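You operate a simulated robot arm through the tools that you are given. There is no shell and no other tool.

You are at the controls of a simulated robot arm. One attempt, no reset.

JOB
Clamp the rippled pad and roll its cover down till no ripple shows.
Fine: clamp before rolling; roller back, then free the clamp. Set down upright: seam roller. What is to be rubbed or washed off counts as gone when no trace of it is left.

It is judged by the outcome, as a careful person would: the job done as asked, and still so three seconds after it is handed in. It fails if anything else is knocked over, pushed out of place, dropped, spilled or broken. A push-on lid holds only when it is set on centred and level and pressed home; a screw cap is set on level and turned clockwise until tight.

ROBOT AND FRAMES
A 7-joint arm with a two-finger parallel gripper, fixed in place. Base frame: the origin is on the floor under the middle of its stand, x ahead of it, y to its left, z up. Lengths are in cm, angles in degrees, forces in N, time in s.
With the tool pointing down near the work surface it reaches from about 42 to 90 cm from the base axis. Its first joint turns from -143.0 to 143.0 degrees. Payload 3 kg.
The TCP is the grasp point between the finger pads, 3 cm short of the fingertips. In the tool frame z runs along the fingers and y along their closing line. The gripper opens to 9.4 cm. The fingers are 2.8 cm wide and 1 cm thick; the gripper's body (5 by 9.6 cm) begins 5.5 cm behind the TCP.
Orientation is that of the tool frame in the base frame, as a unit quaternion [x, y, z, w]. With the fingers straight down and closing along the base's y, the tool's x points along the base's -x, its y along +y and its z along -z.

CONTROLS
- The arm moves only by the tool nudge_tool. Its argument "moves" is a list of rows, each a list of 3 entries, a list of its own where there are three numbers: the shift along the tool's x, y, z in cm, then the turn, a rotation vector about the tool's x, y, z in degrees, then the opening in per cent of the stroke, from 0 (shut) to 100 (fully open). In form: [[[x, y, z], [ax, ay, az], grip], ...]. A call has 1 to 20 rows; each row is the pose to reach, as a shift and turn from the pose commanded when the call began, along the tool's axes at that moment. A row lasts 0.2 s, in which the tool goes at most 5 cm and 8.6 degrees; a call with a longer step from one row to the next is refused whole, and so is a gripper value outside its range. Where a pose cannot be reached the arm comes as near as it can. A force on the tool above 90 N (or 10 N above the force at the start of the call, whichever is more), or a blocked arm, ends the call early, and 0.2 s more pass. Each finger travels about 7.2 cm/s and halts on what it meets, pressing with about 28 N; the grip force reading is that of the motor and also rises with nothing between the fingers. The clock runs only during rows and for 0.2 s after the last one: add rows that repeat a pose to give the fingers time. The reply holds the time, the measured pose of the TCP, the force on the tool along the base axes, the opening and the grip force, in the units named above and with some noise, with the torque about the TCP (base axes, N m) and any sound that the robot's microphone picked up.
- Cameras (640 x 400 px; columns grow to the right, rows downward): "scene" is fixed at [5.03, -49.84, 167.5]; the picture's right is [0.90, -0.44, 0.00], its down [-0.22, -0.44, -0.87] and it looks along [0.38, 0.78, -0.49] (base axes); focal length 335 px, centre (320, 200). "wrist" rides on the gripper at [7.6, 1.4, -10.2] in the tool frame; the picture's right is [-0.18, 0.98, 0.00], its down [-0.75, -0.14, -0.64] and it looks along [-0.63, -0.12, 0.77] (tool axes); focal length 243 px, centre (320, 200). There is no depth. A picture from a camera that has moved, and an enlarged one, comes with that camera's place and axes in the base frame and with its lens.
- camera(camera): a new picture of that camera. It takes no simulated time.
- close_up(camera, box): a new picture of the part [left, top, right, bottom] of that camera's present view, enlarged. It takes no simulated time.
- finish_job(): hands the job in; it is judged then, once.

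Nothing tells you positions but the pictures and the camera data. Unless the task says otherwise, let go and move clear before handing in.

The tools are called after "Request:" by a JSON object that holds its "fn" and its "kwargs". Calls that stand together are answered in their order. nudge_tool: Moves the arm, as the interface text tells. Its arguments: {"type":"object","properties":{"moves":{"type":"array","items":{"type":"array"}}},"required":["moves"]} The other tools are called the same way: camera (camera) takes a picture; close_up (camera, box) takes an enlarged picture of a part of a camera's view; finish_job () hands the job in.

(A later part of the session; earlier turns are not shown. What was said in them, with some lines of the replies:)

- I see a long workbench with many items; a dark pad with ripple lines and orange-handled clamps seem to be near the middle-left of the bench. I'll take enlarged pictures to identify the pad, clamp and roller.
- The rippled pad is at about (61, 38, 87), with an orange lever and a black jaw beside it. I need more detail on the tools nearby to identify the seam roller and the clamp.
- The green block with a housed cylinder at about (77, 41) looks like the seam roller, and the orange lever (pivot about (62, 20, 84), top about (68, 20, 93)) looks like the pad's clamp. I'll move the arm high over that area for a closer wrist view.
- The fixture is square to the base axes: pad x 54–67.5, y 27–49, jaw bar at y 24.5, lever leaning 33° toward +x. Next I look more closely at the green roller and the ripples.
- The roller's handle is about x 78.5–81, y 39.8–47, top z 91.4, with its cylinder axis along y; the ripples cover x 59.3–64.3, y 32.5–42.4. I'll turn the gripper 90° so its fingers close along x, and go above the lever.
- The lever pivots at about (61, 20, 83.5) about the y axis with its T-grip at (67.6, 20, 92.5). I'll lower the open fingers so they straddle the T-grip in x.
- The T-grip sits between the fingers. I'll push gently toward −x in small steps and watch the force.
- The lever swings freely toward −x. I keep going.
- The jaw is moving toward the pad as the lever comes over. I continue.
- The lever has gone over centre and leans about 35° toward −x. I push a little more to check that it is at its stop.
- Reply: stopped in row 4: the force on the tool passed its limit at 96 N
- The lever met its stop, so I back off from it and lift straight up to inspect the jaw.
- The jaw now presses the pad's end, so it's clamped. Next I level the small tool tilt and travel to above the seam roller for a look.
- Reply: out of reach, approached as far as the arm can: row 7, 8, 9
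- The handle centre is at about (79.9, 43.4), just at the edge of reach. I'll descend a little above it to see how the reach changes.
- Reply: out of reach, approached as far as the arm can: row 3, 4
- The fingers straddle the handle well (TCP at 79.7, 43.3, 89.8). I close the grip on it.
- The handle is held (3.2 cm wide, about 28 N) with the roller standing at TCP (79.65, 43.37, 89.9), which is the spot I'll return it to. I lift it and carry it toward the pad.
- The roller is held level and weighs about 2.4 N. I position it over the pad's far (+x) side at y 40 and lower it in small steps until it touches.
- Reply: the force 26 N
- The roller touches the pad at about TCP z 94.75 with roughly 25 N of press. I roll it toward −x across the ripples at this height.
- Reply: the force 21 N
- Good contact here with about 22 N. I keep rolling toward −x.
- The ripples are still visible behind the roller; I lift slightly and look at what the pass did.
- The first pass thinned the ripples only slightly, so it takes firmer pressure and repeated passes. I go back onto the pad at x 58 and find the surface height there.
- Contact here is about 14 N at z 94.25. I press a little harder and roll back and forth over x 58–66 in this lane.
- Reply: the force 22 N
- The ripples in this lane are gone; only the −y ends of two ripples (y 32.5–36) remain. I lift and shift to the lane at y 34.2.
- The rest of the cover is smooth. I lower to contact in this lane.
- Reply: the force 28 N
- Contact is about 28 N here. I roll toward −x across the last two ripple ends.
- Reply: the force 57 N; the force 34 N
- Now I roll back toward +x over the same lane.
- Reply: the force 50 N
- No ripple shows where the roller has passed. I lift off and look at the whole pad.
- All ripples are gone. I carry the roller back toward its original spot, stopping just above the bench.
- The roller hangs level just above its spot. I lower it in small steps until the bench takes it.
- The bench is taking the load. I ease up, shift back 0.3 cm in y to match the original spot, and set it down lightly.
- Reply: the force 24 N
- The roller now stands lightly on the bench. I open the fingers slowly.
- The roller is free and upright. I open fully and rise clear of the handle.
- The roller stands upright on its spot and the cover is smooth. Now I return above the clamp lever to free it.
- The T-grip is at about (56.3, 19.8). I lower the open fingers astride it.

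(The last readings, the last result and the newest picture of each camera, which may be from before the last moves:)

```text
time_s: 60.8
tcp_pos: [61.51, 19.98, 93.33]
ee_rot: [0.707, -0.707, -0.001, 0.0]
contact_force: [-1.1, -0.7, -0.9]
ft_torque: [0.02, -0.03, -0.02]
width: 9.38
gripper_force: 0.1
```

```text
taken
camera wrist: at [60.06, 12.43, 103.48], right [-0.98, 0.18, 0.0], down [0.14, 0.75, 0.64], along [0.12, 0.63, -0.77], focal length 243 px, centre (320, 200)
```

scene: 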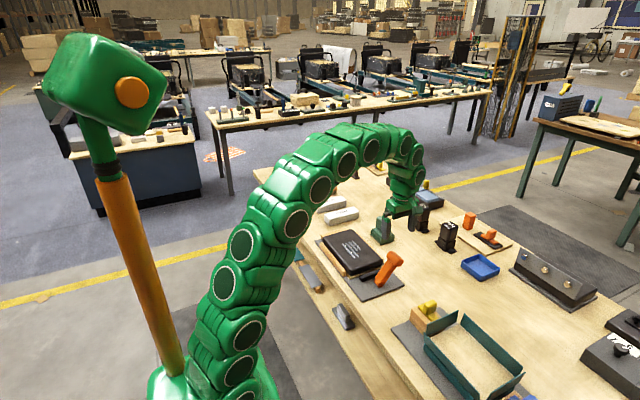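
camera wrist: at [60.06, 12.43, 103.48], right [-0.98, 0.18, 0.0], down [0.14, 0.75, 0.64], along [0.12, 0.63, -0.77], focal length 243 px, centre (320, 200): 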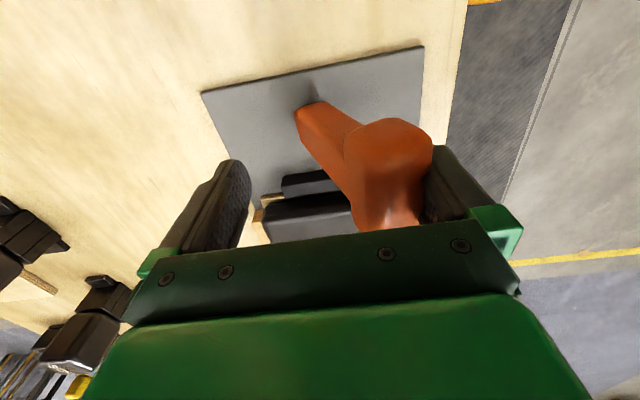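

The lever is following. I keep pushing toward +x through the vertical.

Request:
{"fn": "nudge_tool", "kwargs": {"moves": [[[0, -0.7, 0], [0, 0, 0], 100], [[0, -1.4, 0], [0, 0, 0], 100], [[0, -2.1, 0], [0, 0, 0], 100], [[0, -2.8, 0], [0, 0, 0], 100], [[0, -3.5, 0], [0, 0, 0], 100], [[0, -4.2, 0], [0, 0, 0], 100], [[0, -4.9, 0], [0, 0, 0], 100], [[0, -5.6, 0], [0, 0, 0], 100]]}}

Request:
{"fn": "camera", "kwargs": {"camera": "wrist"}}

Request:
{"fn": "close_up", "kwargs": {"camera": "scene", "box": [330, 220, 430, 310]}}

```text
time_s: 62.6
tcp_pos: [67.12, 20.05, 93.34]
ee_rot: [0.707, -0.707, -0.001, 0.0]
contact_force: [-0.1, 0.5, 0.5]
ft_torque: [-0.02, -0.01, 0.0]
width: 9.39
gripper_force: 0.0
```

```text
taken
camera wrist: at [65.71, 12.56, 103.53], right [-0.98, 0.18, 0.0], down [0.14, 0.75, 0.64], along [0.12, 0.63, -0.77], focal length 243 px, centre (320, 200)
```

wrist: 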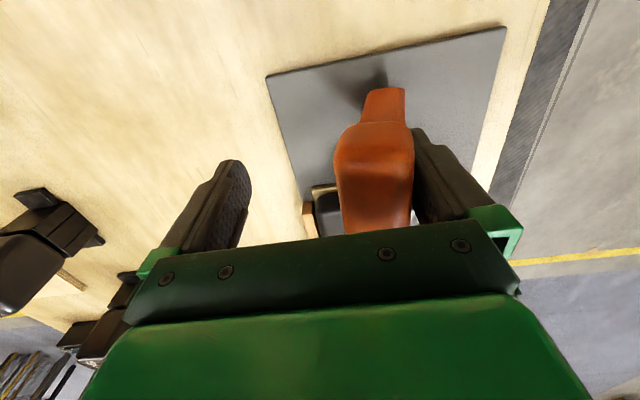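

```text
4.44 times, centred on (380, 265) of scene
camera zoom: at [5.03, -49.84, 167.5], right [0.9, -0.44, 0.0], down [-0.22, -0.44, -0.87], along [0.38, 0.78, -0.49], focal length 1487 px, centre (53, -89)
```

zoom: 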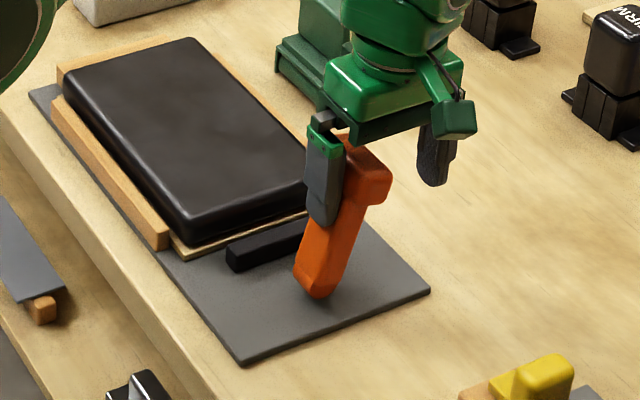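

Request:
{"fn": "nudge_tool", "kwargs": {"moves": [[[0, -0.6, 0], [0, 0, 0], 100], [[0, -1.2, 0], [0, 0, 0], 100], [[0, -1.8, 0], [0, 0, 0], 100], [[0, -2.3, 0], [0, 0, 0], 100]]}}

Request:
{"fn": "camera", "kwargs": {"camera": "wrist"}}

Request:
{"fn": "close_up", "kwargs": {"camera": "scene", "box": [330, 220, 430, 310]}}

```text
time_s: 63.6
tcp_pos: [69.31, 20.13, 93.44]
ee_rot: [0.707, -0.707, 0.0, 0.0]
contact_force: [0.3, -0.5, 0.1]
ft_torque: [0.01, 0.01, -0.02]
width: 9.43
gripper_force: 0.0
```

```text
taken
camera wrist: at [67.92, 12.49, 103.6], right [-0.98, 0.18, 0.0], down [0.14, 0.75, 0.64], along [0.12, 0.63, -0.77], focal length 243 px, centre (320, 200)
```

wrist: 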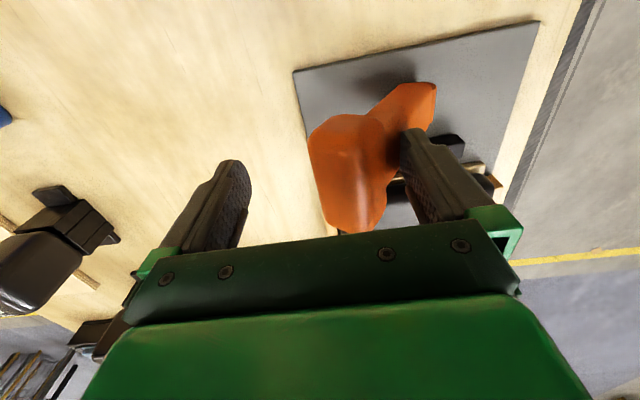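

```text
4.44 times, centred on (380, 265) of scene
camera zoom: at [5.03, -49.84, 167.5], right [0.9, -0.44, 0.0], down [-0.22, -0.44, -0.87], along [0.38, 0.78, -0.49], focal length 1487 px, centre (53, -89)
```

zoom: 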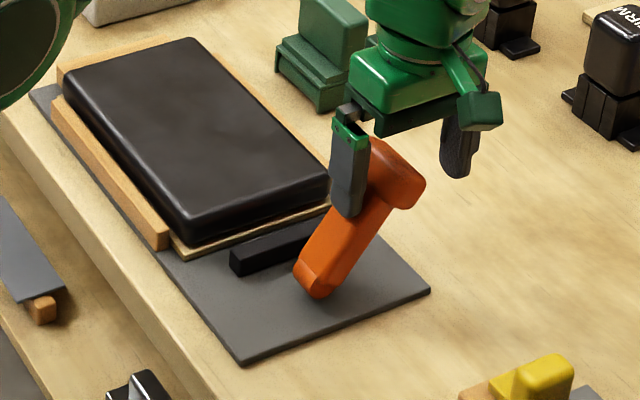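

The lever snapped over to the open side and the jaw is off the pad. I nudge slightly further to make sure it is at its open stop.

Request:
{"fn": "nudge_tool", "kwargs": {"moves": [[[0, -0.3, 0], [0, 0, 0], 100], [[0, -0.6, 0], [0, 0, 0], 100], [[0, -0.6, 0], [0, 0, 0], 100]]}}

```text
time_s: 64.4
tcp_pos: [69.69, 20.07, 93.36]
ee_rot: [0.708, -0.707, -0.003, 0.004]
contact_force: [-78.5, -3.5, 17.1]
ft_torque: [-0.18, 3.14, 0.13]
width: 9.41
gripper_force: 0.6
```

It's against its open stop. I back off and rise clear.

Request:
{"fn": "nudge_tool", "kwargs": {"moves": [[[0, 0.6, 0], [0, 0, 0], 100], [[0, 1.3, 0], [0, 0, 0], 100], [[0, 1.3, -3], [0, 0, 0], 100], [[0, 1.3, -7], [0, 0, 0], 100], [[0, 1.3, -11], [0, 0, 0], 100], [[0, 4, -15], [0, 0, 0], 100]]}}

Request:
{"fn": "camera", "kwargs": {"camera": "wrist"}}

Request:
{"fn": "camera", "kwargs": {"camera": "scene"}}

Request:
{"fn": "close_up", "kwargs": {"camera": "scene", "box": [310, 200, 430, 310]}}

```text
time_s: 65.8
tcp_pos: [65.97, 20.1, 108.34]
ee_rot: [0.707, -0.707, -0.001, 0.001]
contact_force: [0.6, -0.1, 0.3]
ft_torque: [-0.03, 0.0, 0.03]
width: 9.39
gripper_force: 0.1
```

```text
taken
camera wrist: at [64.56, 12.56, 118.61], right [-0.98, 0.18, 0.0], down [0.14, 0.75, 0.64], along [0.12, 0.63, -0.77], focal length 243 px, centre (320, 200)
```

wrist: 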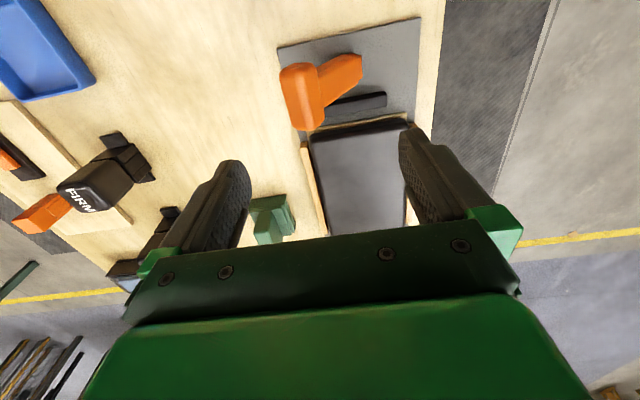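

```text
taken
```

scene: 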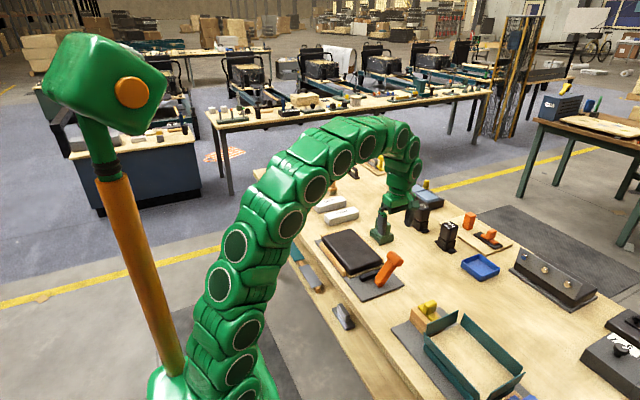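

```text
3.64 times, centred on (370, 255) of scene
camera zoom: at [5.03, -49.84, 167.5], right [0.9, -0.44, 0.0], down [-0.22, -0.44, -0.87], along [0.38, 0.78, -0.49], focal length 1217 px, centre (138, 0)
```

zoom: 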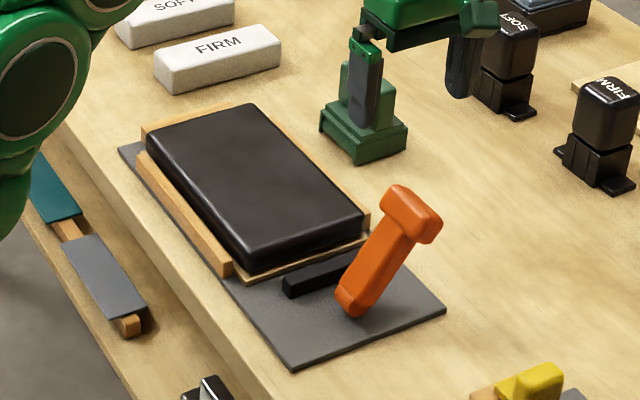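

The lever and jaw are back exactly as at the start, and the plate hasn't moved. I check the cover closely for any leftover ripple.

Request:
{"fn": "close_up", "kwargs": {"camera": "scene", "box": [320, 225, 385, 275]}}

Request:
{"fn": "close_up", "kwargs": {"camera": "wrist", "box": [290, 100, 430, 240]}}

Request:
{"fn": "close_up", "kwargs": {"camera": "scene", "box": [365, 195, 415, 250]}}

```text
8.00 times, centred on (352, 250) of scene
camera zoom: at [5.03, -49.84, 167.5], right [0.9, -0.44, 0.0], down [-0.22, -0.44, -0.87], along [0.38, 0.78, -0.49], focal length 2676 px, centre (60, -200)
```

zoom: 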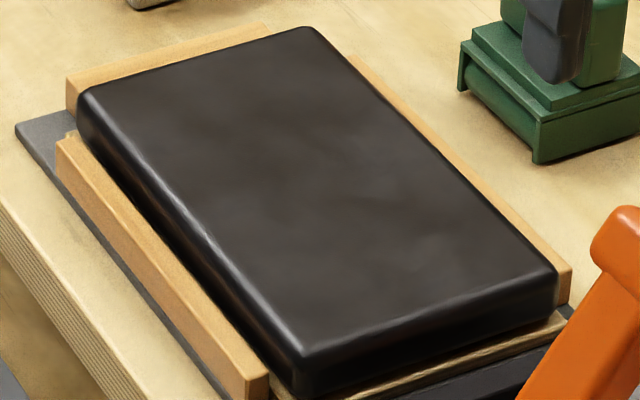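

```text
2.86 times, centred on (360, 170) of wrist
camera zoom: at [64.56, 12.56, 118.61], right [-0.98, 0.18, 0.0], down [0.14, 0.75, 0.64], along [0.12, 0.63, -0.77], focal length 693 px, centre (206, 286)
```

zoom: 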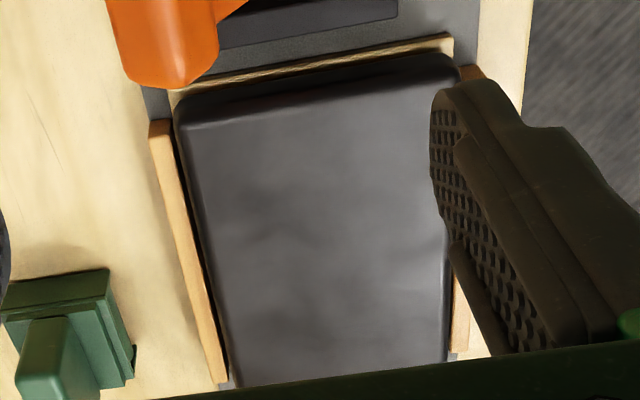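

```text
7.27 times, centred on (390, 222) of scene
camera zoom: at [5.03, -49.84, 167.5], right [0.9, -0.44, 0.0], down [-0.22, -0.44, -0.87], along [0.38, 0.78, -0.49], focal length 2433 px, centre (-189, 36)
```

zoom: 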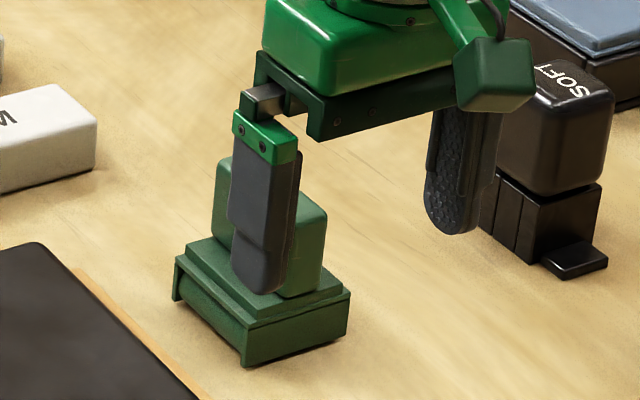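

The cover is smooth, the roller stands upright in its place and the clamp is open. I raise the arm well clear before handing in.

Request:
{"fn": "nudge_tool", "kwargs": {"moves": [[[0, 2, -3], [0, 0, 0], 100], [[0, 5, -6], [0, 0, 0], 100], [[0, 8, -9], [0, 0, 0], 100], [[0, 11, -12], [0, 0, 0], 100], [[0, 14, -14], [0, 0, 0], 100], [[0, 14, -14], [0, 0, 0], 100]]}}

Request:
{"fn": "camera", "kwargs": {"camera": "scene"}}

Request:
{"fn": "close_up", "kwargs": {"camera": "scene", "box": [310, 190, 430, 300]}}

```text
time_s: 67.2
tcp_pos: [52.0, 20.24, 122.43]
ee_rot: [0.707, -0.707, 0.0, 0.001]
contact_force: [0.2, 0.3, -0.6]
ft_torque: [0.01, -0.01, -0.01]
width: 9.39
gripper_force: 0.1
```

```text
taken
```

scene: 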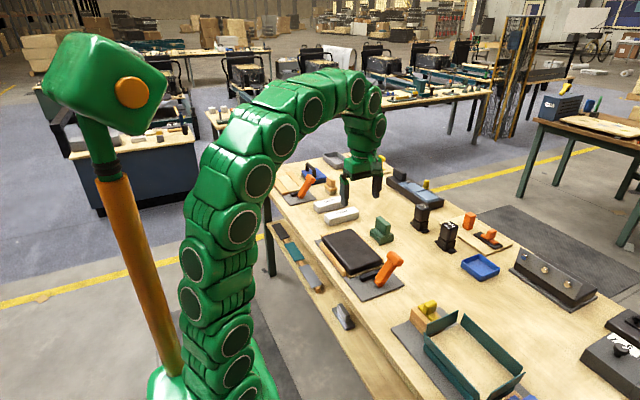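

```text
3.64 times, centred on (370, 245) of scene
camera zoom: at [5.03, -49.84, 167.5], right [0.9, -0.44, 0.0], down [-0.22, -0.44, -0.87], along [0.38, 0.78, -0.49], focal length 1217 px, centre (138, 36)
```

zoom: 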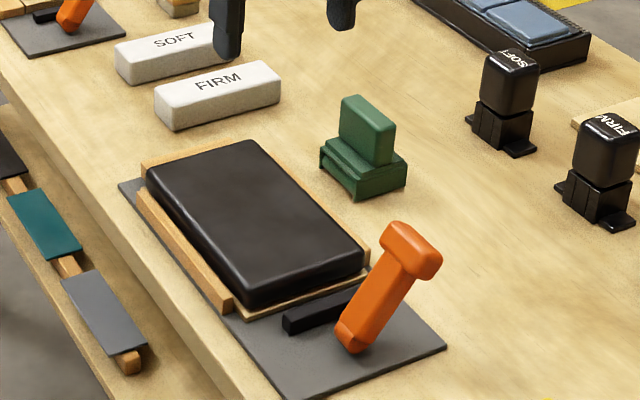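

The pad's cover is smooth, the seam roller stands upright on its spot, the clamp lever is open and nothing else has moved. I hand the job in.

Request:
{"fn": "finish_job", "kwargs": {}}

```text
The job is handed in.
```

The pad was clamped and its cover rolled down. In the last close-up pictures no ripple shows anywhere on it.

- **Order:** I clamped the pad before rolling. The seam roller went back to its place before I freed the clamp.
- **Roller:** It stands upright within a few millimetres of where it started.
- **Clamp:** The lever is against its open stop and the jaw is off the pad, as at the start. I pushed it hard onto both stops (96 N on the clamped side, about 80 N on the open side), and the fixture plate did not shift.
- **Surroundings:** Nothing else on the bench looks moved or knocked over. The gripper is empty and clear of the bench.
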